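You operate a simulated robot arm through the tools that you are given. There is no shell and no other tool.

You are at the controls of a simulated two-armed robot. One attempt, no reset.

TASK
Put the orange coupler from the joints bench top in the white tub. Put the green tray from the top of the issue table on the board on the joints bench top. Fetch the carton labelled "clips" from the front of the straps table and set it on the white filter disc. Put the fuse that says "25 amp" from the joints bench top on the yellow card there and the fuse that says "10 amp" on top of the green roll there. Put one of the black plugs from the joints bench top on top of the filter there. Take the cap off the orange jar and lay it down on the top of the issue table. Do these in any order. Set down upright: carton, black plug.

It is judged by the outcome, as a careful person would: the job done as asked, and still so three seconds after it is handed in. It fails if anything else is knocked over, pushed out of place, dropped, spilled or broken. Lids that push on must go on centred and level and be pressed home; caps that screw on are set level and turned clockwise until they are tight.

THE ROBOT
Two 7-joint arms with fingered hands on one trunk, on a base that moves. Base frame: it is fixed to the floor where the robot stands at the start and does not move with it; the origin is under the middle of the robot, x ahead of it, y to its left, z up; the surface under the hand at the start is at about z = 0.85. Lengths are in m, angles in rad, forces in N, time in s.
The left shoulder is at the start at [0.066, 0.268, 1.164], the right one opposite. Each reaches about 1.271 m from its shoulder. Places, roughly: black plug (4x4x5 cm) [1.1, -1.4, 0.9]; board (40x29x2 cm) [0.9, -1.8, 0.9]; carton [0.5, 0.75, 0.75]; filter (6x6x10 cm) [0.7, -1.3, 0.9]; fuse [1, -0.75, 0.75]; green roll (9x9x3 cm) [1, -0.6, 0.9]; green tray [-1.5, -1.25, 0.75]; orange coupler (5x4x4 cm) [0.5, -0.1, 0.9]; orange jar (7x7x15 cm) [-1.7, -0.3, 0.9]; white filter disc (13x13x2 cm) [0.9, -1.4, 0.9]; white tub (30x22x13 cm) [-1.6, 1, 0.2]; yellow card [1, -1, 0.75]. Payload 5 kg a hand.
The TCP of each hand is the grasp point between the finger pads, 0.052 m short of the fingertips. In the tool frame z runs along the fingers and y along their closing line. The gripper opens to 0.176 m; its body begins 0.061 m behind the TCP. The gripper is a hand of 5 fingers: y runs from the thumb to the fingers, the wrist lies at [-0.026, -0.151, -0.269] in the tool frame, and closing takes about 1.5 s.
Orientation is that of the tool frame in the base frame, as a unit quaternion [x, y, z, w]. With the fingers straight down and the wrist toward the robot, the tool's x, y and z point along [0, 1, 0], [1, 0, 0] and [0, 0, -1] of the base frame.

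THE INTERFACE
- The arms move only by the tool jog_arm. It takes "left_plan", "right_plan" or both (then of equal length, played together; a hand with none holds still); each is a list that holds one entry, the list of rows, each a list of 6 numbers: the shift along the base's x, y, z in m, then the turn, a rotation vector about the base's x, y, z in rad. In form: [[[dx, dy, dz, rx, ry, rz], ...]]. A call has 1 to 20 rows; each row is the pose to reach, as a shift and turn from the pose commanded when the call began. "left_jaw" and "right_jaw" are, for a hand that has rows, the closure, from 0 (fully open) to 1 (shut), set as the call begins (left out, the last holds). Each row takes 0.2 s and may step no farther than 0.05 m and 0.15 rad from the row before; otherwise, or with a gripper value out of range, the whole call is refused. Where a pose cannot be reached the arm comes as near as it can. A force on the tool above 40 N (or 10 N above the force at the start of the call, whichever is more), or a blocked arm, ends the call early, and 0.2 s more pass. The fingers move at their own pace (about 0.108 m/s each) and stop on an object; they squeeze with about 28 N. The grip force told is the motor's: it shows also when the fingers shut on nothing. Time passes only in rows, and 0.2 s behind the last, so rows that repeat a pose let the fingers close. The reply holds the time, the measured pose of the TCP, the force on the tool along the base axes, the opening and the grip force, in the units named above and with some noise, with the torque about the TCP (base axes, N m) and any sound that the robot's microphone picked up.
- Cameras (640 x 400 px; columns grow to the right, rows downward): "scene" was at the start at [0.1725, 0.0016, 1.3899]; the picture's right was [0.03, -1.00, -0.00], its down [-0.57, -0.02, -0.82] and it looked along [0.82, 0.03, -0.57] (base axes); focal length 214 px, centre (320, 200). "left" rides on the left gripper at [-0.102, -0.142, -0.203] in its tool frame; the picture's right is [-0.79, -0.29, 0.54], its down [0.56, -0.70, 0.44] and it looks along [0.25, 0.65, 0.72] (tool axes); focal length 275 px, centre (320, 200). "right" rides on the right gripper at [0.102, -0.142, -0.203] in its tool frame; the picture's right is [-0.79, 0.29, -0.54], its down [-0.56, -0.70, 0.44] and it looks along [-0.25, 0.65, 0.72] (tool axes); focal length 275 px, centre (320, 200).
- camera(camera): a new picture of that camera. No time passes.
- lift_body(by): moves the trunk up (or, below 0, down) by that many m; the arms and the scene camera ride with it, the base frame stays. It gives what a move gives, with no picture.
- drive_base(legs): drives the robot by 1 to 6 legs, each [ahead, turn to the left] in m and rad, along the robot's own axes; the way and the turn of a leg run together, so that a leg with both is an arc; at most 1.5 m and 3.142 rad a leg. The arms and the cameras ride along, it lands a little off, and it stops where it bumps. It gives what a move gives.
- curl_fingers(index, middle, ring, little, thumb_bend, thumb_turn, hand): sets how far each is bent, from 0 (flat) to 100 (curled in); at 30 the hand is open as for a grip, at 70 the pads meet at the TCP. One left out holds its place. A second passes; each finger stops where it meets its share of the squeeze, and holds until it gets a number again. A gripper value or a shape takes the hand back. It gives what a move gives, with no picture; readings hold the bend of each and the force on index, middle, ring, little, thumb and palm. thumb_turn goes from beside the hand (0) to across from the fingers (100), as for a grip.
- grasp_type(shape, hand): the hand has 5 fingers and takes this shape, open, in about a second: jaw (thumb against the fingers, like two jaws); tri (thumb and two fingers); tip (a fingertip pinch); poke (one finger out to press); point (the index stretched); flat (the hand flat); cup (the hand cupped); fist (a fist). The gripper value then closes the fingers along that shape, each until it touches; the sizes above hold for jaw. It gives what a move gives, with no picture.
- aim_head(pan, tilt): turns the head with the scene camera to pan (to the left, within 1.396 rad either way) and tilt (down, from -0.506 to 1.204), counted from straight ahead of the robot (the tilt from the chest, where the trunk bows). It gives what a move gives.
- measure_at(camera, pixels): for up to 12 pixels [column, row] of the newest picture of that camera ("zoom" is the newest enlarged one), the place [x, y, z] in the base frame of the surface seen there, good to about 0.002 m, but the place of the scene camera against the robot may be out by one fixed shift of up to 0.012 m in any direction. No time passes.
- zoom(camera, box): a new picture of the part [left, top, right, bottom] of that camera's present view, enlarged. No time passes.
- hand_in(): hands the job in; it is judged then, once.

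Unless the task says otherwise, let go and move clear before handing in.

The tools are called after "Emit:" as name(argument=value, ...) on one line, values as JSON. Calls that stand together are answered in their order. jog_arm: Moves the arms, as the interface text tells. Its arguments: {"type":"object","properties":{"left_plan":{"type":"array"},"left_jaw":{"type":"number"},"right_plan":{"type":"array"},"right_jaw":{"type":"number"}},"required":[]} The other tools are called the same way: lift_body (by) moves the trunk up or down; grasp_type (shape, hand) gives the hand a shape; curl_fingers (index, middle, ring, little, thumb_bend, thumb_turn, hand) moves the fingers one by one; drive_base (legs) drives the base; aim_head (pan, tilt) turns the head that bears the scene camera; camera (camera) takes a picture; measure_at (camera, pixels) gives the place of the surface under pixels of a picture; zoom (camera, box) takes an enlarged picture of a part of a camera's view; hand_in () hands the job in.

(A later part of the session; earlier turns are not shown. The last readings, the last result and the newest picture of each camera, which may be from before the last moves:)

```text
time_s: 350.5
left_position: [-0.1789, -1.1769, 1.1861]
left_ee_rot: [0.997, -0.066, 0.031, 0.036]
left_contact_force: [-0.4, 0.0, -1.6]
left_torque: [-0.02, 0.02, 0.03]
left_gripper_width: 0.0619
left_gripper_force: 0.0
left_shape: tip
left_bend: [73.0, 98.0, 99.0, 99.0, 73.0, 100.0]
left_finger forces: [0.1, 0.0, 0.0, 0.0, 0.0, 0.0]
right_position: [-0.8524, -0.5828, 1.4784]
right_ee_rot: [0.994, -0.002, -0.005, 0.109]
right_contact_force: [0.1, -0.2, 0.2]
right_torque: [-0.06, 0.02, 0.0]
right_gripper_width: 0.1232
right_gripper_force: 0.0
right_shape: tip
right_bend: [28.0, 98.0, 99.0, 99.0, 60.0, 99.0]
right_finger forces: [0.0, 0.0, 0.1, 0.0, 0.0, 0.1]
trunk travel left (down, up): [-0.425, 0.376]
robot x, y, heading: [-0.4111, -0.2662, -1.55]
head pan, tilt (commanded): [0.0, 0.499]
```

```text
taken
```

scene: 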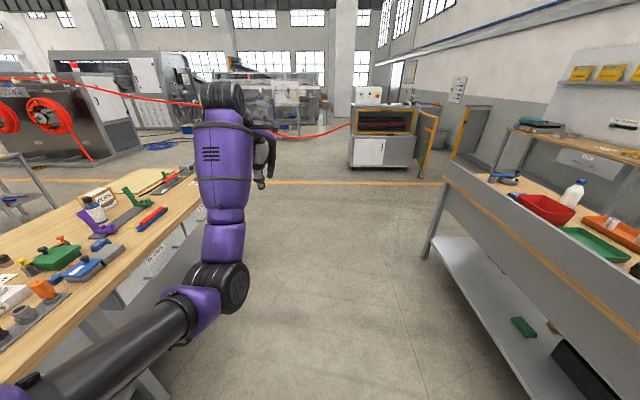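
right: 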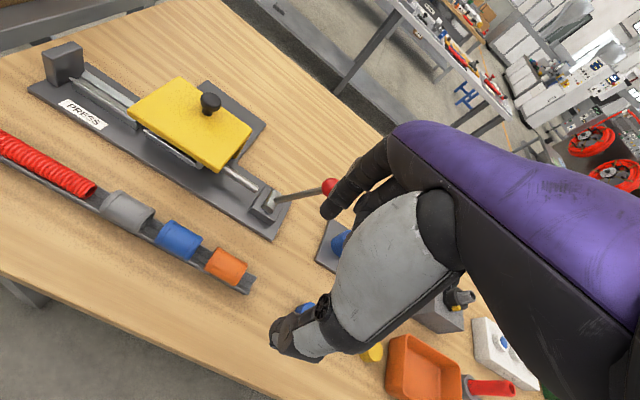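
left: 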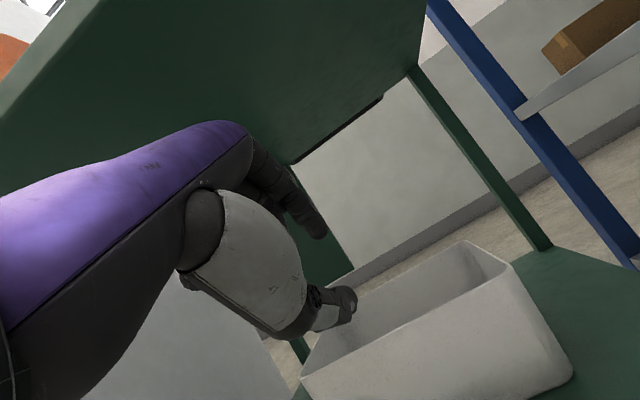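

The arm is in a good configuration again. I'll retract it high (z≈1.33) for driving.

Emit:
jog_arm(left_plan=[[[0, 0.01, 0.03, 0, 0, 0], [0, 0.03, 0.06, 0, 0, 0], [0, 0.06, 0.09, 0, 0, 0], [0, 0.09, 0.11, 0, 0, 0], [0, 0.12, 0.13, 0, 0, 0], [0, 0.15, 0.14, 0, 0, 0], [0, 0.18, 0.15, 0, 0, 0], [0, 0.21, 0.15, 0, 0, 0], [0, 0.24, 0.15, 0, 0, 0], [0, 0.27, 0.15, 0, 0, 0]]])

Emit:
drive_base(legs=[[0, -0.7], [0, -0.7], [0, -0.66]])

Emit:
camera(camera="scene")

```text
time_s: 352.7
left_position: [-0.1765, -1.1276, 1.2945]
left_ee_rot: [0.997, -0.066, 0.031, 0.038]
left_contact_force: [-0.6, 0.4, -0.2]
left_torque: [-0.06, -0.17, 0.01]
left_gripper_width: 0.062
left_gripper_force: 0.1
left_shape: tip
left_bend: [73.0, 98.0, 99.0, 99.0, 73.0, 100.0]
left_finger forces: [0.0, 0.1, 0.0, 0.0, 0.0, 0.0]
left hand out of reach, approached as far as the arm can: row 3, 4, 5, 6, 7, 8, 9, 10
right_position: [-0.8541, -0.5823, 1.4793]
right_ee_rot: [0.994, -0.002, -0.005, 0.108]
right_contact_force: [-0.6, -0.3, -0.8]
right_torque: [-0.09, -0.13, 0.02]
right_gripper_width: 0.1229
right_gripper_force: 0.0
right_shape: tip
right_bend: [28.0, 98.0, 99.0, 99.0, 60.0, 99.0]
right_finger forces: [0.0, 0.1, 0.1, 0.0, 0.0, 0.0]
trunk travel left (down, up): [-0.425, 0.376]
robot x, y, heading: [-0.4129, -0.2696, -1.545]
head pan, tilt (commanded): [0.0, 0.499]
```

```text
time_s: 361.3
left_position: [-1.2768, -0.0789, 1.2933]
left_ee_rot: [-0.458, 0.888, 0.016, -0.046]
left_contact_force: [-0.5, 0.1, -0.7]
left_torque: [-0.04, 0.0, 0.02]
left_gripper_width: 0.062
left_gripper_force: 0.2
left_shape: tip
left_bend: [73.0, 98.0, 99.0, 99.0, 73.0, 100.0]
left_finger forces: [0.1, 0.0, 0.1, 0.0, 0.1, 0.0]
right_position: [-0.4775, 0.2652, 1.4787]
right_ee_rot: [-0.512, 0.852, 0.095, -0.051]
right_contact_force: [0.2, -0.5, -0.3]
right_torque: [0.02, 0.0, -0.01]
right_gripper_width: 0.1231
right_gripper_force: 0.0
right_shape: tip
right_bend: [28.0, 98.0, 99.0, 99.0, 60.0, 99.0]
right_finger forces: [0.1, 0.0, 0.0, 0.0, 0.0, 0.1]
trunk travel left (down, up): [-0.425, 0.376]
robot x, y, heading: [-0.4153, -0.2874, 2.677]
head pan, tilt (commanded): [0.0, 0.499]
```

```text
taken
```

scene: 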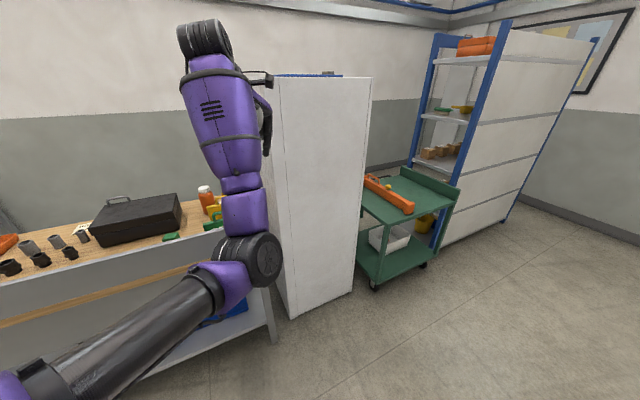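

With the arm extended, angling right would sweep it into the white cabinet. Instead I'll turn straight to the table here and drive forward 0.35 m, the hand staying high above the case.

Emit:
drive_base(legs=[[0, 0.465]])

Emit:
drive_base(legs=[[0.35, 0]])

Emit:
jog_arm(left_plan=[[[0, 0, 0, 0, 0, 0], [0, 0, 0, 0, 0, 0], [0, 0, 0, 0, 0, 0]]], right_plan=[[[0, 0, 0, 0, 0, 0], [0, 0, 0, 0, 0, 0], [0, 0, 0, 0, 0, 0]]])

Emit:
camera(camera="scene")

Emit:
camera(camera="left")

```text
time_s: 363.6
left_position: [-1.2702, -0.4921, 1.2992]
left_ee_rot: [-0.653, 0.754, 0.016, -0.064]
left_contact_force: [-0.6, 1.3, -0.8]
left_torque: [-0.19, -0.06, 0.02]
left_gripper_width: 0.0619
left_gripper_force: 0.0
left_shape: tip
left_bend: [73.0, 98.0, 99.0, 99.0, 73.0, 100.0]
left_finger forces: [0.0, 0.0, 0.0, 0.0, 0.0, 0.1]
right_position: [-0.7028, 0.1784, 1.4806]
right_ee_rot: [-0.696, 0.709, 0.085, -0.076]
right_contact_force: [-1.1, 0.6, -1.3]
right_torque: [-0.17, -0.05, 0.08]
right_gripper_width: 0.1233
right_gripper_force: 0.1
right_shape: tip
right_bend: [28.0, 98.0, 99.0, 99.0, 60.0, 99.0]
right_finger forces: [0.1, 0.0, 0.0, 0.0, 0.0, 0.0]
trunk travel left (down, up): [-0.425, 0.376]
robot x, y, heading: [-0.4136, -0.2828, -3.131]
head pan, tilt (commanded): [0.0, 0.499]
```

```text
time_s: 366.6
left_position: [-1.6127, -0.4939, 1.3125]
left_ee_rot: [-0.653, 0.753, 0.025, -0.075]
left_contact_force: [-1.5, -0.3, -0.7]
left_torque: [0.06, -0.09, -0.05]
left_gripper_width: 0.062
left_gripper_force: 0.0
left_shape: tip
left_bend: [73.0, 98.0, 99.0, 99.0, 73.0, 100.0]
left_finger forces: [0.0, 0.0, 0.0, 0.0, 0.0, 0.0]
right_position: [-1.0353, 0.1752, 1.4854]
right_ee_rot: [-0.695, 0.709, 0.089, -0.081]
right_contact_force: [-1.6, 0.2, -0.2]
right_torque: [0.0, -0.1, -0.03]
right_gripper_width: 0.1231
right_gripper_force: 0.0
right_shape: tip
right_bend: [28.0, 98.0, 99.0, 99.0, 60.0, 99.0]
right_finger forces: [0.1, 0.0, 0.0, 0.0, 0.0, 0.1]
trunk travel left (down, up): [-0.425, 0.376]
robot x, y, heading: [-0.773, -0.2827, -3.143]
head pan, tilt (commanded): [0.0, 0.499]
```

```text
time_s: 367.4
left_position: [-1.5982, -0.4948, 1.3326]
left_ee_rot: [-0.654, 0.75, 0.037, -0.094]
left_contact_force: [1.2, 0.6, 2.1]
left_torque: [-0.12, 0.12, 0.07]
left_gripper_width: 0.062
left_gripper_force: 0.1
left_shape: tip
left_bend: [73.0, 98.0, 99.0, 99.0, 73.0, 100.0]
left_finger forces: [0.1, 0.1, 0.0, 0.0, 0.1, 0.1]
right_position: [-1.014, 0.1764, 1.4889]
right_ee_rot: [-0.693, 0.709, 0.096, -0.086]
right_contact_force: [2.8, 0.9, -0.2]
right_torque: [-0.02, 0.16, -0.03]
right_gripper_width: 0.123
right_gripper_force: 0.0
right_shape: tip
right_bend: [28.0, 98.0, 99.0, 99.0, 60.0, 99.0]
right_finger forces: [0.0, 0.0, 0.1, 0.0, 0.0, 0.0]
trunk travel left (down, up): [-0.425, 0.376]
robot x, y, heading: [-0.7665, -0.2821, -3.142]
head pan, tilt (commanded): [0.0, 0.499]
```

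```text
taken
```

scene: 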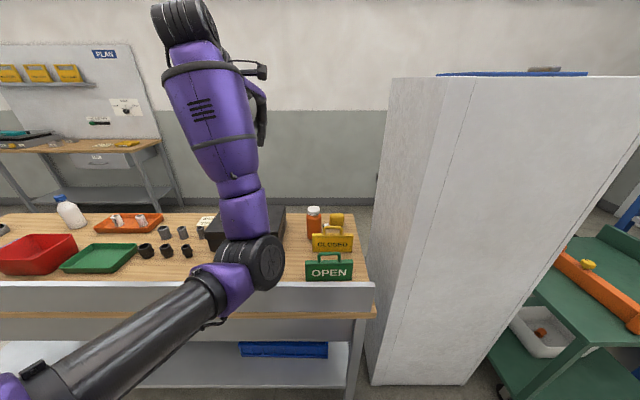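

```text
taken
```

left: 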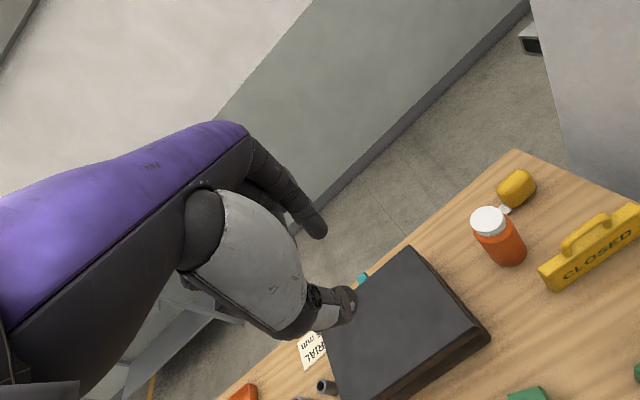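

The jar with its white cap is clear in the left view at (497,235). I'll zoom and measure the cap and jar.

Emit:
zoom(camera="left", box=[440, 170, 570, 290])

Emit:
measure_at(camera="zoom", pixels=[[245, 160], [200, 165], [290, 150], [240, 130], [250, 190], [300, 190], [310, 230], [330, 260], [205, 190], [360, 250], [480, 85], [400, 300]])

```text
3.33 times, centred on (505, 230) of left
```

zoom: 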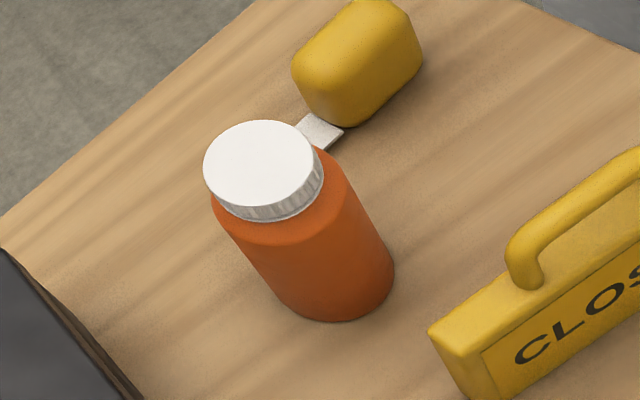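

```text
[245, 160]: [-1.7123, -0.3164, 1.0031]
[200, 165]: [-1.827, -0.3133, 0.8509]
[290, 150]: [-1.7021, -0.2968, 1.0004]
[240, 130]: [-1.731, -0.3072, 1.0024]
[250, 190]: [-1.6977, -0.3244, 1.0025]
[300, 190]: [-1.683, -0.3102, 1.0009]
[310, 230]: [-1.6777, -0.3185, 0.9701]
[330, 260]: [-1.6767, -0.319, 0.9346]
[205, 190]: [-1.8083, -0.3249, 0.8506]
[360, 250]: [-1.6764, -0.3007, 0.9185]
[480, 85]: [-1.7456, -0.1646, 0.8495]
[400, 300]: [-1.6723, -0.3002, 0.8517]
```

The cap is 5.6 cm across, centred at (-1.705,-0.312), top z 1.003. I'll set the left hand to a three-finger grip, open, and bring it above the cap.

Emit:
grasp_type(shape="tri", hand="left")

Emit:
jog_arm(left_plan=[[[-0.01, 0.015, 0, 0, -0.02, 0], [-0.02, 0.03, 0, 0, -0.05, 0], [-0.035, 0.05, 0, 0, -0.09, 0], [-0.05, 0.075, -0.01, 0, -0.12, 0], [-0.065, 0.1, -0.02, 0, -0.15, 0], [-0.08, 0.125, -0.03, 0, -0.18, 0], [-0.09, 0.15, -0.05, 0, -0.19, 0], [-0.1, 0.17, -0.07, 0, -0.19, 0], [-0.107, 0.183, -0.1, 0, -0.19, 0], [-0.107, 0.183, -0.13, 0, -0.19, 0], [-0.107, 0.183, -0.16, 0, -0.19, 0], [-0.107, 0.183, -0.18, 0, -0.19, 0], [-0.107, 0.183, -0.18, 0, -0.19, 0]]], left_jaw=0.35)

Emit:
camera(camera="left")

Emit:
camera(camera="scene")

```text
time_s: 368.3
left_position: [-1.5998, -0.4951, 1.3317]
left_ee_rot: [-0.655, 0.749, 0.037, -0.094]
left_contact_force: [1.0, 0.5, 0.8]
left_torque: [-0.03, 0.09, 0.05]
left_gripper_width: 0.1754
left_gripper_force: 0.1
left_shape: tri
left_bend: [30.0, 30.0, 99.0, 99.0, 30.0, 98.0]
left_finger forces: [0.0, 0.1, 0.0, 0.0, 0.0, 0.0]
right_position: [-1.0152, 0.1755, 1.4876]
right_ee_rot: [-0.694, 0.709, 0.095, -0.086]
right_contact_force: [0.8, 0.1, 0.5]
right_torque: [-0.04, 0.09, -0.01]
right_gripper_width: 0.1231
right_gripper_force: 0.1
right_shape: tip
right_bend: [28.0, 98.0, 99.0, 99.0, 60.0, 99.0]
right_finger forces: [0.0, 0.0, 0.1, 0.0, 0.0, 0.0]
trunk travel left (down, up): [-0.425, 0.376]
robot x, y, heading: [-0.7688, -0.2822, -3.139]
head pan, tilt (commanded): [0.0, 0.499]
```

```text
time_s: 371.1
left_position: [-1.7003, -0.31, 1.1463]
left_ee_rot: [-0.653, 0.756, -0.032, -0.01]
left_contact_force: [0.8, -0.2, 1.2]
left_torque: [-0.04, 0.01, 0.03]
left_gripper_width: 0.1147
left_gripper_force: 0.0
left_shape: tri
left_bend: [73.0, 39.0, 99.0, 99.0, 63.0, 100.0]
left_finger forces: [0.1, 0.0, 0.1, 0.1, 0.0, 0.0]
left hand out of reach, approached as far as the arm can: row 1, 2, 3
right_position: [-1.0159, 0.1771, 1.4877]
right_ee_rot: [-0.694, 0.708, 0.095, -0.086]
right_contact_force: [0.6, -1.3, 0.1]
right_torque: [-0.02, 0.06, 0.0]
right_gripper_width: 0.1233
right_gripper_force: 0.0
right_shape: tip
right_bend: [28.0, 98.0, 99.0, 99.0, 60.0, 99.0]
right_finger forces: [0.0, 0.0, 0.1, 0.0, 0.0, 0.0]
trunk travel left (down, up): [-0.425, 0.376]
robot x, y, heading: [-0.7657, -0.2822, -3.132]
head pan, tilt (commanded): [0.0, 0.499]
```

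```text
taken
```

left: 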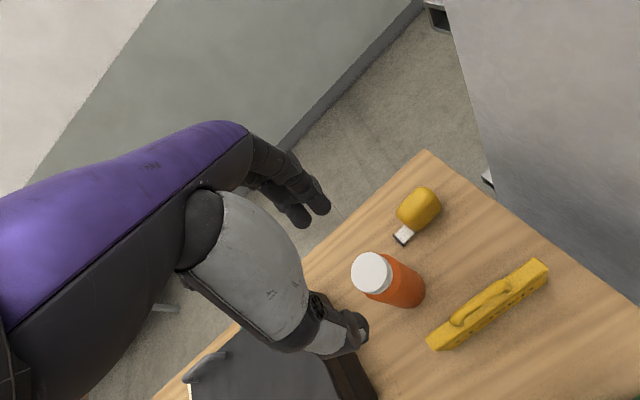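

```text
taken
```

scene: 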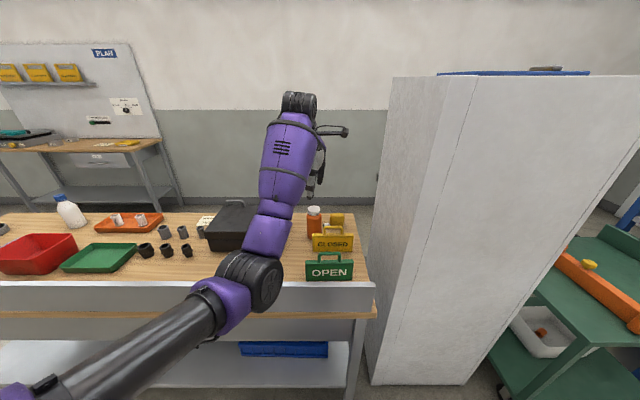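

The hand hovers over the cap, nearly level. I'll level it and wind the wrist clockwise (about −0.9 rad) as the starting position for an unscrewing stroke.

Emit:
jog_arm(left_plan=[[[-0.001, 0, 0, 0.02, 0.01, -0.06], [-0.002, -0.001, 0, 0.04, 0.02, -0.15], [-0.003, -0.001, 0, 0.061, 0.027, -0.27], [-0.004, -0.002, 0, 0.061, 0.027, -0.39], [-0.004, -0.002, 0, 0.061, 0.027, -0.51], [-0.004, -0.002, 0, 0.061, 0.027, -0.63], [-0.004, -0.002, 0, 0.061, 0.027, -0.75], [-0.004, -0.002, 0, 0.061, 0.027, -0.87], [-0.004, -0.002, 0, 0.061, 0.027, -0.9], [-0.004, -0.002, 0, 0.061, 0.027, -0.9]]])

Emit:
camera(camera="left")

Emit:
camera(camera="scene")

```text
time_s: 373.3
left_position: [-1.7047, -0.3115, 1.1459]
left_ee_rot: [-0.259, 0.966, 0.005, -0.013]
left_contact_force: [-0.6, -0.6, 0.2]
left_torque: [0.01, 0.03, 0.03]
left_gripper_width: 0.115
left_gripper_force: 0.0
left_shape: tri
left_bend: [73.0, 39.0, 99.0, 99.0, 63.0, 100.0]
left_finger forces: [0.1, 0.1, 0.1, 0.0, 0.0, 0.1]
right_position: [-1.0161, 0.1754, 1.4885]
right_ee_rot: [-0.694, 0.708, 0.094, -0.086]
right_contact_force: [0.7, 0.4, -1.2]
right_torque: [0.02, 0.01, 0.02]
right_gripper_width: 0.1235
right_gripper_force: 0.0
right_shape: tip
right_bend: [28.0, 98.0, 99.0, 99.0, 60.0, 99.0]
right_finger forces: [0.0, 0.0, 0.0, 0.0, 0.0, 0.1]
trunk travel left (down, up): [-0.425, 0.376]
robot x, y, heading: [-0.7693, -0.2836, -3.135]
head pan, tilt (commanded): [0.0, 0.499]
```

```text
taken
```

left: 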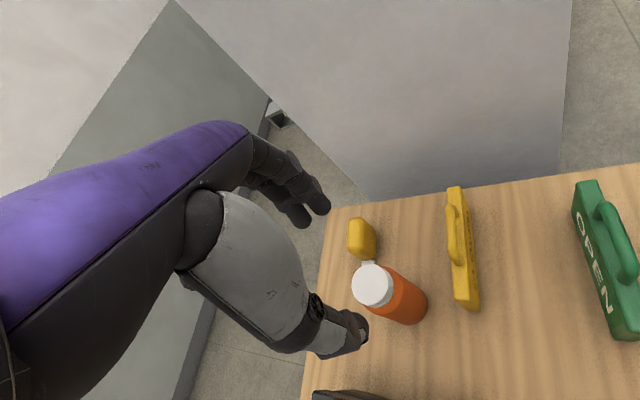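

```text
taken
```

scene: 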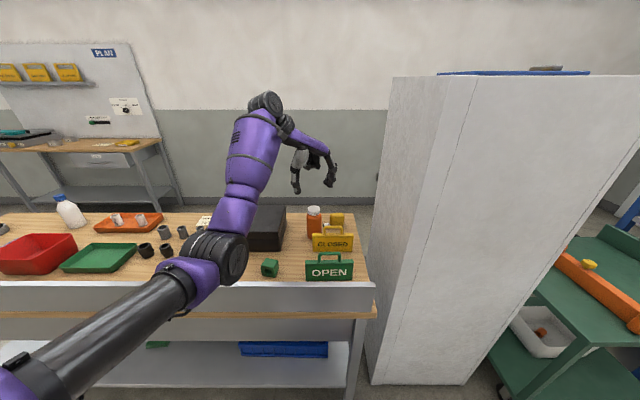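

The wrist winds freely to about −60°. I'll re-measure the cap from this angle before descending.

Emit:
zoom(camera="left", box=[330, 240, 440, 340])

Emit:
measure_at(camera="zoom", pixels=[[260, 160], [210, 160], [310, 160], [255, 115], [265, 205], [230, 130], [300, 130], [290, 195], [300, 225], [340, 240]])

```text
4.00 times, centred on (385, 290) of left
```

zoom: 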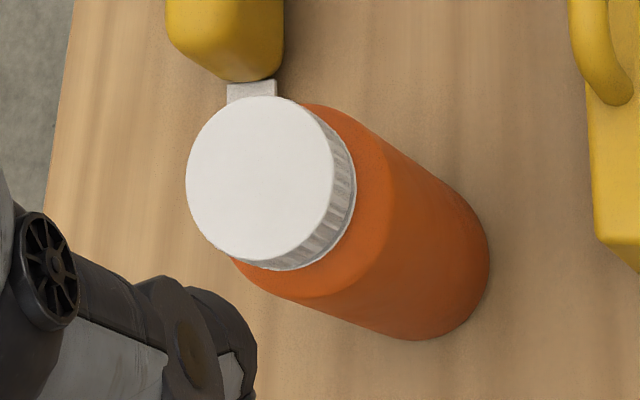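

```text
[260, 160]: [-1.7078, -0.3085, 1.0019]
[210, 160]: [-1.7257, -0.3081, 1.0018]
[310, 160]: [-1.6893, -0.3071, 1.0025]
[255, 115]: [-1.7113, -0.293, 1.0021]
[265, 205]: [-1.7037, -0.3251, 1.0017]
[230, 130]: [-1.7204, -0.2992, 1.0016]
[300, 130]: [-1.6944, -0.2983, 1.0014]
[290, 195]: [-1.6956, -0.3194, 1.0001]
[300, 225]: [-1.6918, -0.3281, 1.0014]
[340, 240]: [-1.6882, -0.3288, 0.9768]
```

Cap centre (-1.707,-0.315), top z 1.002. I'll centre and descend to z≈1.026 so the fingertips reach the cap's rim.

Emit:
jog_arm(left_plan=[[[-0.002, -0.0035, -0.02, 0, 0, 0], [-0.002, -0.0035, -0.045, 0, 0, 0], [-0.002, -0.0035, -0.07, 0, 0, 0], [-0.002, -0.0035, -0.09, 0, 0, 0], [-0.002, -0.0035, -0.105, 0, 0, 0], [-0.002, -0.0035, -0.115, 0, 0, 0], [-0.002, -0.0035, -0.12, 0, 0, 0], [-0.002, -0.0035, -0.12, 0, 0, 0]]], left_jaw=0.35)

Emit:
camera(camera="left")

Emit:
zoom(camera="scene", box=[250, 120, 380, 290])

```text
time_s: 375.1
left_position: [-1.7069, -0.316, 1.024]
left_ee_rot: [-0.259, 0.966, 0.005, -0.013]
left_contact_force: [-0.1, -0.9, -0.2]
left_torque: [0.0, 0.01, 0.0]
left_gripper_width: 0.1148
left_gripper_force: 0.1
left_shape: tri
left_bend: [73.0, 39.0, 99.0, 99.0, 63.0, 100.0]
left_finger forces: [0.0, 0.0, 0.0, 0.1, 0.1, 0.1]
right_position: [-1.0166, 0.176, 1.4886]
right_ee_rot: [-0.694, 0.708, 0.094, -0.085]
right_contact_force: [0.5, -0.9, -0.7]
right_torque: [0.01, -0.01, -0.03]
right_gripper_width: 0.1231
right_gripper_force: 0.0
right_shape: tip
right_bend: [28.0, 98.0, 99.0, 99.0, 60.0, 99.0]
right_finger forces: [0.0, 0.1, 0.0, 0.1, 0.1, 0.1]
trunk travel left (down, up): [-0.425, 0.376]
robot x, y, heading: [-0.7672, -0.2815, -3.134]
head pan, tilt (commanded): [0.0, 0.499]
```

```text
taken
```

left: 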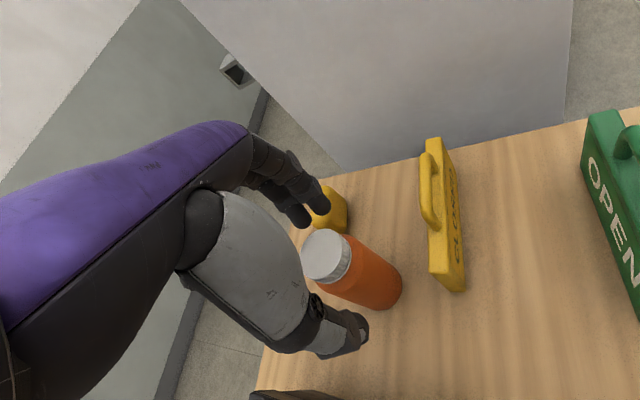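

```text
2.35 times, centred on (315, 205) of scene
```

zoom: 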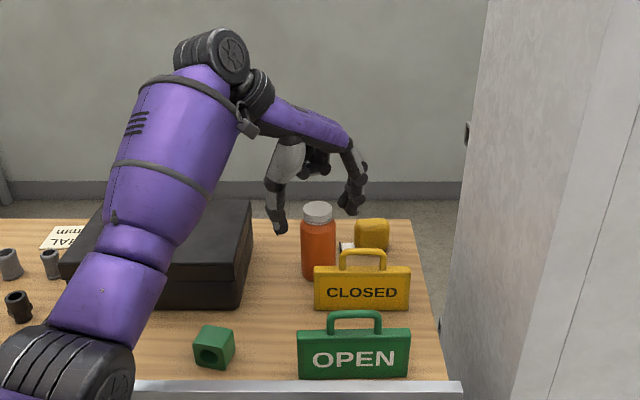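

The cap is between thumb and the two fingers. I'll close the grip.

Emit:
jog_arm(left_plan=[[[0, 0, 0, 0, 0, 0], [0, 0, 0, 0, 0, 0], [0, 0, 0, 0, 0, 0], [0, 0, 0, 0, 0, 0], [0, 0, 0, 0, 0, 0], [0, 0, 0, 0, 0, 0]]], left_jaw=1.0)

Emit:
zoom(camera="left", box=[250, 190, 410, 340])

Emit:
zoom(camera="scene", box=[270, 160, 370, 260])

```text
time_s: 376.5
left_position: [-1.7062, -0.316, 1.024]
left_ee_rot: [-0.26, 0.965, 0.006, -0.013]
left_contact_force: [-0.1, 0.9, 0.4]
left_torque: [0.07, 0.09, -0.04]
left_gripper_width: 0.0448
left_gripper_force: 27.9
left_shape: tri
left_bend: [74.0, 56.0, 100.0, 100.0, 75.0, 100.0]
left_finger forces: [11.9, 12.9, 0.1, 0.0, 24.3, 0.0]
right_position: [-1.0177, 0.1761, 1.4883]
right_ee_rot: [-0.694, 0.708, 0.094, -0.086]
right_contact_force: [0.5, -0.7, 0.7]
right_torque: [-0.03, 0.01, 0.02]
right_gripper_width: 0.1231
right_gripper_force: 0.1
right_shape: tip
right_bend: [28.0, 98.0, 99.0, 99.0, 60.0, 99.0]
right_finger forces: [0.0, 0.0, 0.1, 0.1, 0.0, 0.0]
trunk travel left (down, up): [-0.425, 0.376]
robot x, y, heading: [-0.7685, -0.2853, -3.134]
head pan, tilt (commanded): [0.0, 0.499]
```

```text
2.67 times, centred on (330, 265) of left
```

zoom: 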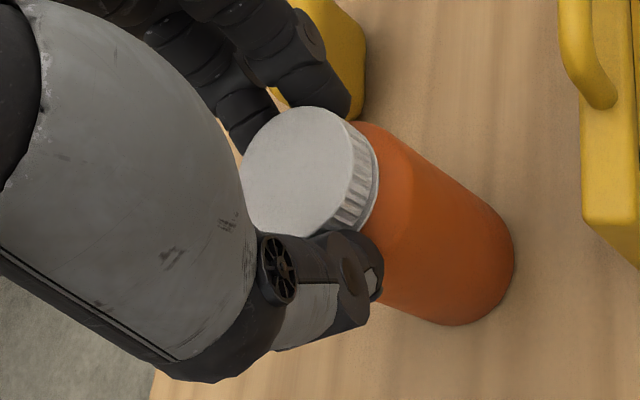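

```text
4.00 times, centred on (320, 210) of scene
```

zoom: 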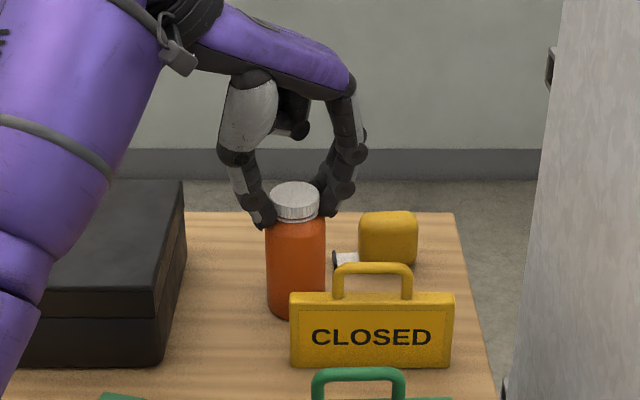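

The cap is gripped (thumb 24 N, fingers 12+13 N). I'll turn it counter-clockwise about 1.1 rad and read the torque.

Emit:
jog_arm(left_plan=[[[0, 0, 0, 0, 0, 0.1], [0, 0, 0, 0, 0, 0.2], [0, 0, 0, 0, 0, 0.3], [0, 0, 0, 0, 0, 0.4], [0, 0, 0, 0, 0, 0.5], [0, 0, 0, 0, 0, 0.6]]])

Emit:
zoom(camera="left", box=[250, 190, 410, 340])

Emit:
zoom(camera="scene", box=[270, 160, 370, 260])

```text
time_s: 377.9
left_position: [-1.7063, -0.3149, 1.0258]
left_ee_rot: [-0.533, 0.846, 0.001, -0.015]
left_contact_force: [0.3, 0.9, 0.4]
left_torque: [0.02, 0.11, -0.03]
left_gripper_width: 0.0446
left_gripper_force: 28.4
left_shape: tri
left_bend: [74.0, 56.0, 100.0, 100.0, 74.0, 100.0]
left_finger forces: [12.2, 14.6, 0.0, 0.0, 24.8, 0.1]
right_position: [-1.0158, 0.1752, 1.4878]
right_ee_rot: [-0.693, 0.709, 0.095, -0.085]
right_contact_force: [0.1, -0.3, 0.2]
right_torque: [0.0, 0.01, 0.05]
right_gripper_width: 0.1232
right_gripper_force: 0.0
right_shape: tip
right_bend: [28.0, 98.0, 99.0, 99.0, 60.0, 99.0]
right_finger forces: [0.1, 0.0, 0.0, 0.0, 0.0, 0.0]
trunk travel left (down, up): [-0.425, 0.376]
robot x, y, heading: [-0.7698, -0.2853, -3.135]
head pan, tilt (commanded): [0.0, 0.499]
```

```text
2.67 times, centred on (330, 265) of left
```

zoom: 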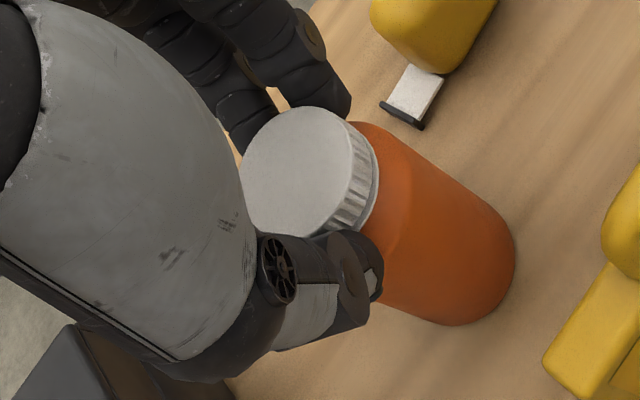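

```text
4.00 times, centred on (320, 210) of scene
```

zoom: 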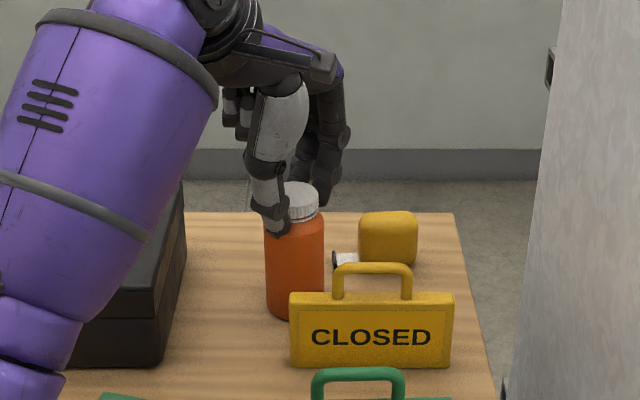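

There's almost no resisting torque. I'll continue the stroke another 0.7 rad counter-clockwise.

Emit:
jog_arm(left_plan=[[[0, 0, 0, 0, 0, 0.1], [0, 0, 0, 0, 0, 0.2], [0, 0, 0, 0, 0, 0.3], [0, 0, 0, 0, 0, 0.4], [0, 0, 0, 0, 0, 0.5], [0, 0, 0, 0, 0, 0.6], [0, 0, 0, 0, 0, 0.7], [0, 0, 0, 0, 0, 0.7]]])

Emit:
zoom(camera="left", box=[250, 190, 410, 340])

Emit:
zoom(camera="scene", box=[270, 160, 370, 260])

```text
time_s: 379.7
left_position: [-1.7063, -0.3157, 1.0249]
left_ee_rot: [0.791, -0.611, 0.003, 0.014]
left_contact_force: [0.1, 0.0, -0.3]
left_torque: [0.03, 0.03, -0.03]
left_gripper_width: 0.0447
left_gripper_force: 28.3
left_shape: tri
left_bend: [74.0, 56.0, 100.0, 100.0, 75.0, 100.0]
left_finger forces: [12.3, 13.5, 0.0, 0.0, 24.7, 0.0]
right_position: [-1.0166, 0.1742, 1.4888]
right_ee_rot: [-0.695, 0.708, 0.094, -0.085]
right_contact_force: [-0.4, 0.2, 0.8]
right_torque: [0.02, 0.03, -0.01]
right_gripper_width: 0.1231
right_gripper_force: 0.2
right_shape: tip
right_bend: [28.0, 98.0, 99.0, 99.0, 60.0, 99.0]
right_finger forces: [0.0, 0.1, 0.0, 0.0, 0.0, 0.0]
trunk travel left (down, up): [-0.425, 0.376]
robot x, y, heading: [-0.7706, -0.2788, -3.138]
head pan, tilt (commanded): [0.0, 0.499]
```

```text
2.67 times, centred on (330, 265) of left
```

zoom: 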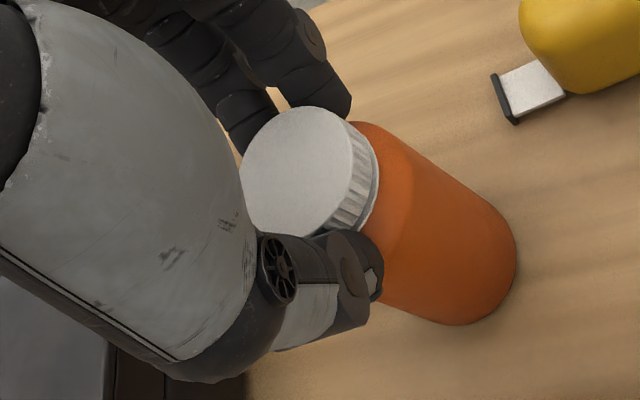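

```text
4.00 times, centred on (320, 210) of scene
```

zoom: 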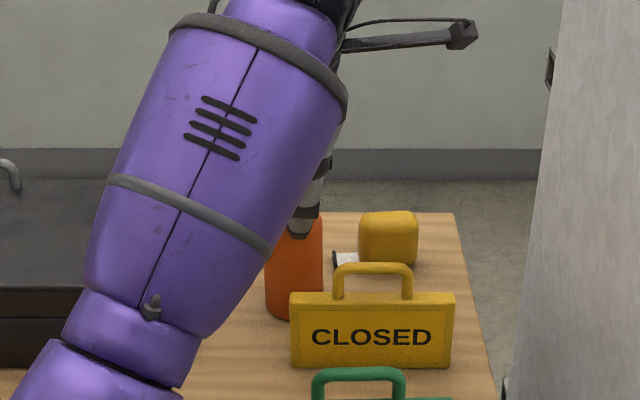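

The cap height hasn't changed and the torque is only what a light jar sliding on the table would give, so the jar probably turned along. I'll release, wind back further clockwise, and regrip a little higher on the cap.

Emit:
jog_arm(left_plan=[[[0, 0, 0, 0, 0, 0], [0, 0, 0, 0, 0, 0], [0, 0, 0.005, 0, 0, 0], [0, 0, 0.005, 0, 0, -0.1], [0, 0, 0.005, 0, 0, -0.24], [0, 0, 0.005, 0, 0, -0.38], [0, 0, 0.005, 0, 0, -0.52], [0, 0, 0.005, 0, 0, -0.66], [0, 0, 0.005, 0, 0, -0.8], [0, 0, 0.005, 0, 0, -0.94], [0, 0, 0.005, 0, 0, -1.08], [0, 0, 0.005, 0, 0, -1.22], [0, 0, 0.005, 0, 0, -1.36], [0, 0, 0.005, 0, 0, -1.5], [0, 0, 0.005, 0, 0, -1.64], [0, 0, 0.005, 0, 0, -1.7], [0, 0, 0.005, 0, 0, -1.7]]], left_jaw=0.5)

Emit:
camera(camera="left")

Emit:
camera(camera="scene")

```text
time_s: 383.3
left_position: [-1.7073, -0.3163, 1.0299]
left_ee_rot: [-0.062, 0.998, 0.008, -0.011]
left_contact_force: [-0.2, 0.0, -0.8]
left_torque: [0.04, -0.02, 0.0]
left_gripper_width: 0.0875
left_gripper_force: 0.0
left_shape: tri
left_bend: [74.0, 45.0, 99.0, 99.0, 71.0, 100.0]
left_finger forces: [0.1, 0.1, 0.0, 0.1, 0.0, 0.1]
right_position: [-1.0154, 0.1754, 1.4877]
right_ee_rot: [-0.694, 0.708, 0.095, -0.085]
right_contact_force: [-0.6, -0.1, 0.4]
right_torque: [0.02, 0.0, 0.04]
right_gripper_width: 0.1231
right_gripper_force: 0.1
right_shape: tip
right_bend: [28.0, 98.0, 99.0, 99.0, 60.0, 99.0]
right_finger forces: [0.0, 0.0, 0.1, 0.0, 0.1, 0.0]
trunk travel left (down, up): [-0.425, 0.376]
robot x, y, heading: [-0.7699, -0.2845, -3.137]
head pan, tilt (commanded): [0.0, 0.499]
```

```text
taken
```

left: 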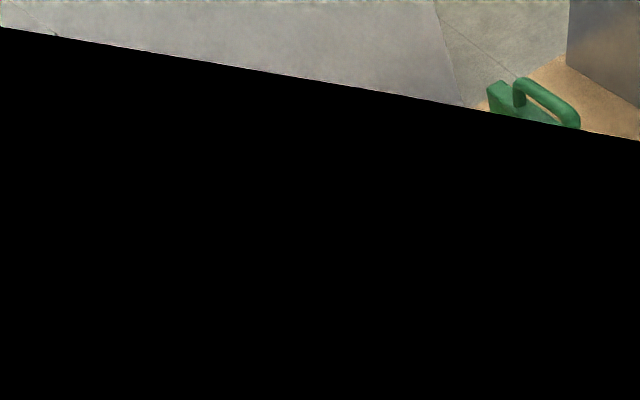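

```text
taken
```

scene: 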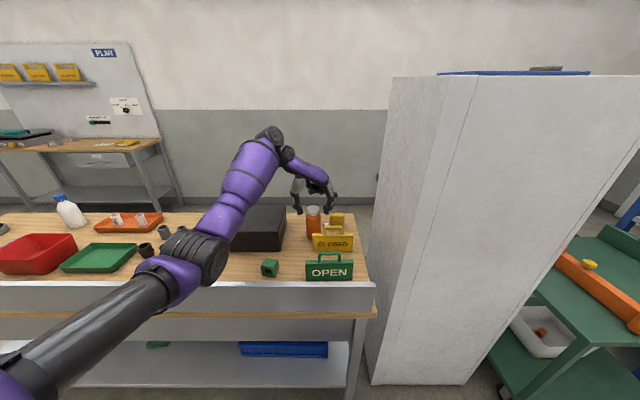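

The hand is wound to about −83°; its camera is blocked by the forearm there. I'll check from the scene camera, then close the grip again.

Emit:
jog_arm(left_plan=[[[0, 0, 0, 0, 0, 0], [0, 0, 0, 0, 0, 0], [0, 0, 0, 0, 0, 0], [0, 0, 0, 0, 0, 0], [0, 0, 0, 0, 0, 0]]], left_jaw=1.0)

Emit:
zoom(camera="scene", box=[280, 170, 360, 260])

```text
time_s: 384.5
left_position: [-1.7074, -0.3157, 1.0288]
left_ee_rot: [-0.061, 0.998, 0.008, -0.011]
left_contact_force: [-0.9, 0.0, -1.0]
left_torque: [0.0, -0.02, -0.03]
left_gripper_width: 0.0454
left_gripper_force: 28.2
left_shape: tri
left_bend: [74.0, 57.0, 100.0, 100.0, 74.0, 100.0]
left_finger forces: [11.2, 12.3, 0.0, 0.0, 24.9, 0.0]
right_position: [-1.0148, 0.1755, 1.4874]
right_ee_rot: [-0.694, 0.708, 0.095, -0.085]
right_contact_force: [0.3, 0.9, -0.1]
right_torque: [0.02, 0.0, -0.02]
right_gripper_width: 0.1231
right_gripper_force: 0.1
right_shape: tip
right_bend: [28.0, 98.0, 99.0, 99.0, 60.0, 99.0]
right_finger forces: [0.1, 0.0, 0.0, 0.0, 0.0, 0.0]
trunk travel left (down, up): [-0.425, 0.376]
robot x, y, heading: [-0.7698, -0.2845, -3.134]
head pan, tilt (commanded): [0.0, 0.499]
```

```text
4.44 times, centred on (320, 215) of scene
```

zoom: 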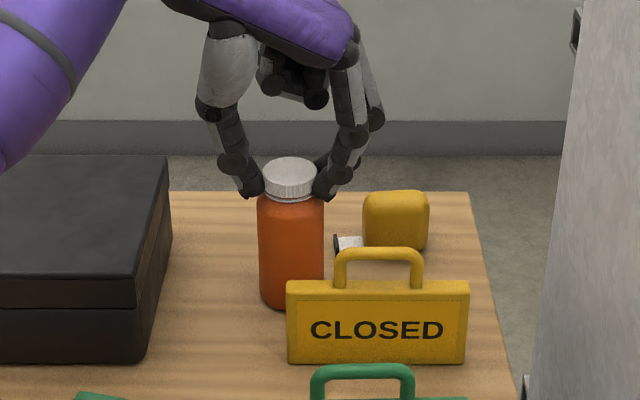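

The scene view shows the grip squarely on the cap. I'll press down a few millimetres and check the force.

Emit:
jog_arm(left_plan=[[[0, 0, -0.002, 0, 0, 0], [0, 0, -0.004, 0, 0, 0], [0, 0, -0.004, 0, 0, 0]]])

```text
time_s: 385.3
left_position: [-1.7066, -0.3153, 1.0281]
left_ee_rot: [-0.062, 0.998, 0.009, -0.013]
left_contact_force: [0.8, -1.6, 11.8]
left_torque: [-0.05, 0.02, -0.02]
left_gripper_width: 0.0453
left_gripper_force: 27.9
left_shape: tri
left_bend: [74.0, 57.0, 100.0, 100.0, 74.0, 100.0]
left_finger forces: [11.9, 13.3, 0.0, 0.1, 27.8, 0.0]
right_position: [-1.0142, 0.1749, 1.4887]
right_ee_rot: [-0.694, 0.708, 0.094, -0.086]
right_contact_force: [0.4, -0.3, 0.6]
right_torque: [0.03, 0.06, 0.0]
right_gripper_width: 0.1232
right_gripper_force: 0.0
right_shape: tip
right_bend: [28.0, 98.0, 99.0, 99.0, 60.0, 99.0]
right_finger forces: [0.0, 0.0, 0.0, 0.0, 0.0, 0.1]
trunk travel left (down, up): [-0.425, 0.376]
robot x, y, heading: [-0.7679, -0.2804, -3.138]
head pan, tilt (commanded): [0.0, 0.499]
```

Pressing gives 12 N so far. I'll increase to about 25 N and turn counter-clockwise 0.6 rad, watching the torque.

Emit:
jog_arm(left_plan=[[[0, 0, -0.003, 0, 0, 0], [0, 0, -0.005, 0, 0, 0], [0, 0, -0.005, 0, 0, 0.08], [0, 0, -0.005, 0, 0, 0.18], [0, 0, -0.005, 0, 0, 0.28], [0, 0, -0.005, 0, 0, 0.38], [0, 0, -0.005, 0, 0, 0.48], [0, 0, -0.005, 0, 0, 0.58]]])

Emit:
zoom(camera="scene", box=[280, 170, 360, 260])

```text
time_s: 386.2
left_position: [-1.6919, -0.3152, 1.0353]
left_ee_rot: [-0.125, 0.992, 0.009, -0.02]
left_contact_force: [1.0, 0.0, -3.6]
left_torque: [0.06, 0.28, 0.03]
left_gripper_width: 0.0454
left_gripper_force: 28.4
left_shape: tri
left_bend: [74.0, 57.0, 100.0, 100.0, 74.0, 100.0]
left_finger forces: [12.7, 12.9, 0.0, 0.1, 25.2, 0.0]
right_position: [-0.9919, 0.1765, 1.4917]
right_ee_rot: [-0.693, 0.708, 0.101, -0.091]
right_contact_force: [3.3, -0.8, 0.7]
right_torque: [0.01, 0.38, -0.06]
right_gripper_width: 0.1229
right_gripper_force: 0.1
right_shape: tip
right_bend: [28.0, 98.0, 99.0, 99.0, 60.0, 99.0]
right_finger forces: [0.1, 0.0, 0.0, 0.1, 0.1, 0.1]
trunk travel left (down, up): [-0.425, 0.376]
robot x, y, heading: [-0.7676, -0.2853, -3.142]
head pan, tilt (commanded): [0.0, 0.499]
stopped in row 4 (left hand): the force on the tool passed its limit at 41 N (the readings are from after the stop); the commanded pose is now the measured one
```

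```text
4.44 times, centred on (320, 215) of scene
```

zoom: 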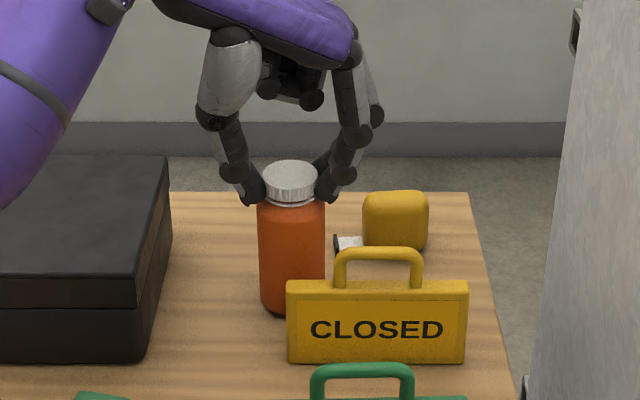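

The press tripped the 41 N limit and the latch pulled the jar about 1.5 cm toward me and slightly up. I'll gently return it to its original spot and height.

Emit:
jog_arm(left_plan=[[[-0.003, 0, 0, 0, 0, 0], [-0.007, 0, 0, 0, 0, 0], [-0.011, 0, -0.001, 0, 0, 0], [-0.0145, 0, -0.003, 0, 0, 0], [-0.0145, 0, -0.005, 0, 0, 0], [-0.0145, 0, -0.0065, 0, 0, 0], [-0.0145, 0, -0.0065, 0, 0, 0]]])

Emit:
zoom(camera="scene", box=[280, 170, 360, 260])

Emit:
measure_at(camera="zoom", pixels=[[290, 250], [270, 250], [315, 250], [290, 290], [290, 175], [275, 230], [290, 305]])

```text
time_s: 387.8
left_position: [-1.7089, -0.3144, 1.0293]
left_ee_rot: [-0.126, 0.992, 0.01, -0.019]
left_contact_force: [-0.2, 0.1, 0.2]
left_torque: [0.03, -0.06, -0.01]
left_gripper_width: 0.0449
left_gripper_force: 27.6
left_shape: tri
left_bend: [74.0, 57.0, 100.0, 100.0, 74.0, 100.0]
left_finger forces: [13.3, 13.3, 0.0, 0.0, 25.3, 0.1]
right_position: [-0.9983, 0.1753, 1.4904]
right_ee_rot: [-0.694, 0.707, 0.099, -0.09]
right_contact_force: [-0.7, -0.7, -0.8]
right_torque: [0.04, -0.04, 0.02]
right_gripper_width: 0.1233
right_gripper_force: 0.1
right_shape: tip
right_bend: [28.0, 98.0, 99.0, 99.0, 60.0, 99.0]
right_finger forces: [0.0, 0.0, 0.1, 0.1, 0.1, 0.0]
trunk travel left (down, up): [-0.425, 0.376]
robot x, y, heading: [-0.7685, -0.2801, -3.138]
head pan, tilt (commanded): [0.0, 0.499]
```

```text
4.44 times, centred on (320, 215) of scene
```

zoom: 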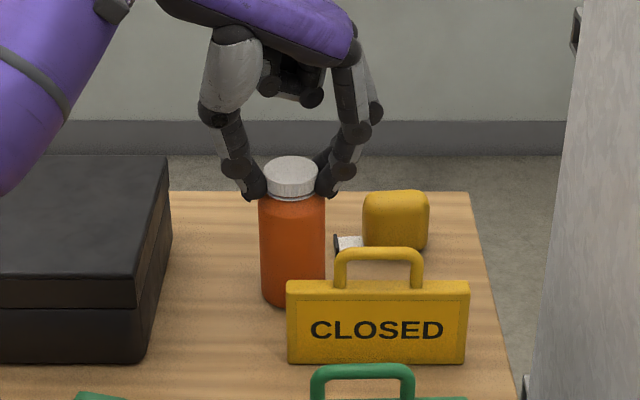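

```text
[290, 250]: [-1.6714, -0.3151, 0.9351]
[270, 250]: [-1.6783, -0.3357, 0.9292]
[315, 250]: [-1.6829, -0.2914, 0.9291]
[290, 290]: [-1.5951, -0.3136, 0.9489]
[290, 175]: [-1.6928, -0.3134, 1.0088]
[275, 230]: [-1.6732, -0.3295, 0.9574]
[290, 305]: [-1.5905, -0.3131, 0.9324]
```

The jar is back in place, upright. Since it turns with the cap, I'll hold its body with the right hand: lift the jar by its cap with the left hand, bring it into free space, and grip the body from the right. First I'll lift the trunk 0.2 m.

Emit:
lift_body(by=0.2)

Emit:
camera(camera="scene")

```text
time_s: 390.0
left_position: [-1.7095, -0.3143, 1.2276]
left_ee_rot: [-0.126, 0.992, 0.009, -0.018]
left_contact_force: [-0.1, -0.9, -4.0]
left_torque: [0.06, -0.02, -0.01]
left_gripper_width: 0.0452
left_gripper_force: 27.7
left_shape: tri
left_bend: [74.0, 57.0, 100.0, 100.0, 74.0, 100.0]
left_finger forces: [12.7, 12.8, 0.0, 0.1, 25.3, 0.1]
right_position: [-0.9979, 0.1758, 1.6906]
right_ee_rot: [-0.693, 0.708, 0.099, -0.09]
right_contact_force: [0.2, 0.3, -0.4]
right_torque: [-0.02, 0.02, 0.01]
right_gripper_width: 0.1234
right_gripper_force: 0.0
right_shape: tip
right_bend: [28.0, 98.0, 99.0, 99.0, 60.0, 99.0]
right_finger forces: [0.0, 0.0, 0.0, 0.1, 0.0, 0.0]
trunk travel left (down, up): [-0.625, 0.176]
robot x, y, heading: [-0.7666, -0.2852, -3.135]
head pan, tilt (commanded): [0.0, 0.499]
```

```text
taken
```

scene: 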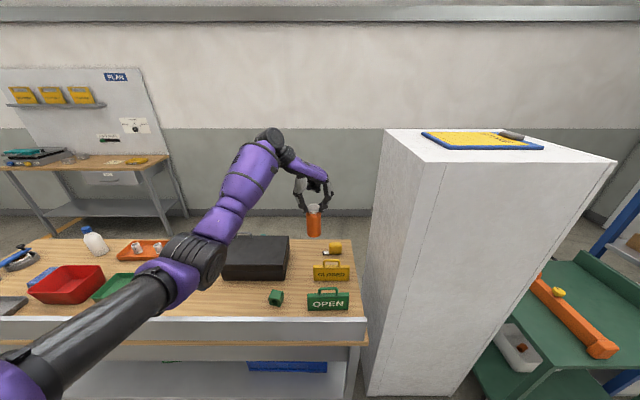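

The jar hangs vertically from the left hand (4 N). I'll bring it 0.3 m toward the robot, above the table's front edge.

Emit:
jog_arm(left_plan=[[[0.01, 0, 0, 0, 0, 0], [0.03, 0, 0, 0, 0, 0], [0.06, 0, 0, 0, 0, 0], [0.09, 0, 0, 0, 0, 0], [0.12, 0, 0, 0, 0, 0], [0.15, 0, 0, 0, 0, 0], [0.18, 0, 0, 0, 0, 0], [0.21, 0, 0, 0, 0, 0], [0.24, 0, 0, 0, 0, 0], [0.27, 0, 0, 0, 0, 0], [0.29, 0, 0, 0, 0, 0], [0.3, 0, 0, 0, 0, 0]]])

Emit:
camera(camera="scene")

```text
time_s: 392.6
left_position: [-1.4082, -0.3138, 1.2287]
left_ee_rot: [-0.127, 0.992, 0.01, -0.019]
left_contact_force: [0.6, -0.7, 1.5]
left_torque: [0.0, 0.0, 0.0]
left_gripper_width: 0.0447
left_gripper_force: 28.2
left_shape: tri
left_bend: [74.0, 57.0, 100.0, 100.0, 75.0, 100.0]
left_finger forces: [11.1, 13.5, 0.1, 0.0, 23.6, 0.0]
right_position: [-0.9974, 0.1753, 1.6907]
right_ee_rot: [-0.694, 0.708, 0.1, -0.09]
right_contact_force: [0.0, 0.5, -0.1]
right_torque: [0.01, 0.03, -0.03]
right_gripper_width: 0.1234
right_gripper_force: 0.0
right_shape: tip
right_bend: [28.0, 98.0, 99.0, 99.0, 60.0, 99.0]
right_finger forces: [0.1, 0.0, 0.0, 0.0, 0.1, 0.0]
trunk travel left (down, up): [-0.625, 0.176]
robot x, y, heading: [-0.7708, -0.2819, -3.137]
head pan, tilt (commanded): [0.0, 0.499]
```

```text
taken
```

scene: 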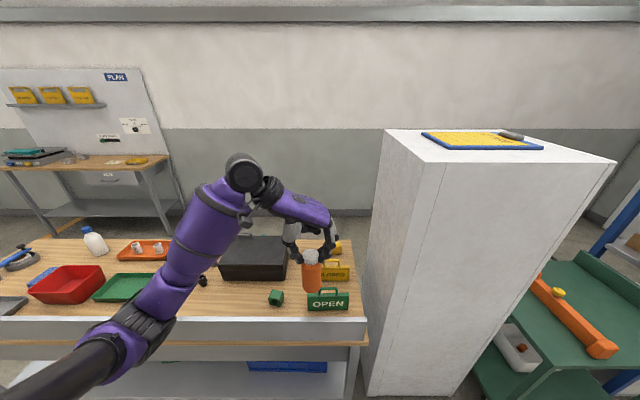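

The weight reading vanished (+1.5 N), so I'll zoom in to see whether the jar still hangs from the cap.

Emit:
zoom(camera="scene", box=[260, 200, 370, 320])

Emit:
measure_at(camera="zoom", pixels=[[300, 190], [300, 220], [300, 270], [275, 240], [330, 240], [300, 285], [300, 165]])

Emit:
jog_arm(left_plan=[[[0, 0, 0, 0, 0, 0], [0, 0, 0, 0, 0, 0]]])

```text
3.33 times, centred on (315, 260) of scene
```

zoom: 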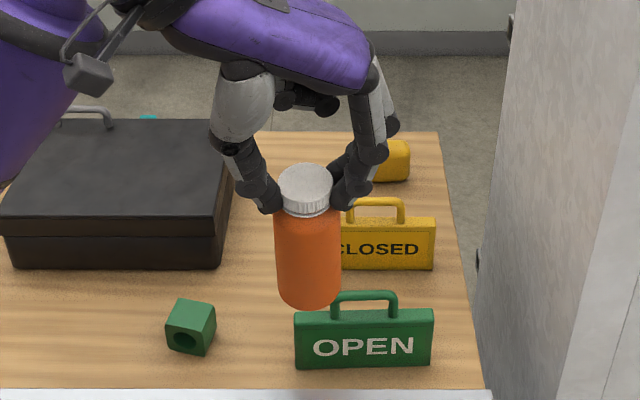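

```text
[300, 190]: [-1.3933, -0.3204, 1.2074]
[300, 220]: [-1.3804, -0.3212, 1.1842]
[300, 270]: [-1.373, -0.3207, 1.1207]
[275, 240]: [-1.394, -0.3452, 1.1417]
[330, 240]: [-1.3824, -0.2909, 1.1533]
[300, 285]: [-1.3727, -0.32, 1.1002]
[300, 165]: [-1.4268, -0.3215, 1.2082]
```

```text
time_s: 393.2
left_position: [-1.4085, -0.3134, 1.2274]
left_ee_rot: [-0.127, 0.992, 0.011, -0.02]
left_contact_force: [0.2, -0.1, 0.2]
left_torque: [-0.02, 0.01, 0.02]
left_gripper_width: 0.0447
left_gripper_force: 28.2
left_shape: tri
left_bend: [74.0, 57.0, 100.0, 100.0, 75.0, 100.0]
left_finger forces: [11.4, 13.3, 0.0, 0.0, 23.5, 0.0]
right_position: [-0.9973, 0.1755, 1.6914]
right_ee_rot: [-0.693, 0.708, 0.101, -0.09]
right_contact_force: [0.1, -0.1, 0.3]
right_torque: [-0.02, -0.01, -0.03]
right_gripper_width: 0.1233
right_gripper_force: 0.0
right_shape: tip
right_bend: [28.0, 98.0, 99.0, 99.0, 60.0, 99.0]
right_finger forces: [0.0, 0.1, 0.0, 0.0, 0.0, 0.0]
trunk travel left (down, up): [-0.625, 0.176]
robot x, y, heading: [-0.7698, -0.281, -3.142]
head pan, tilt (commanded): [0.0, 0.499]
```

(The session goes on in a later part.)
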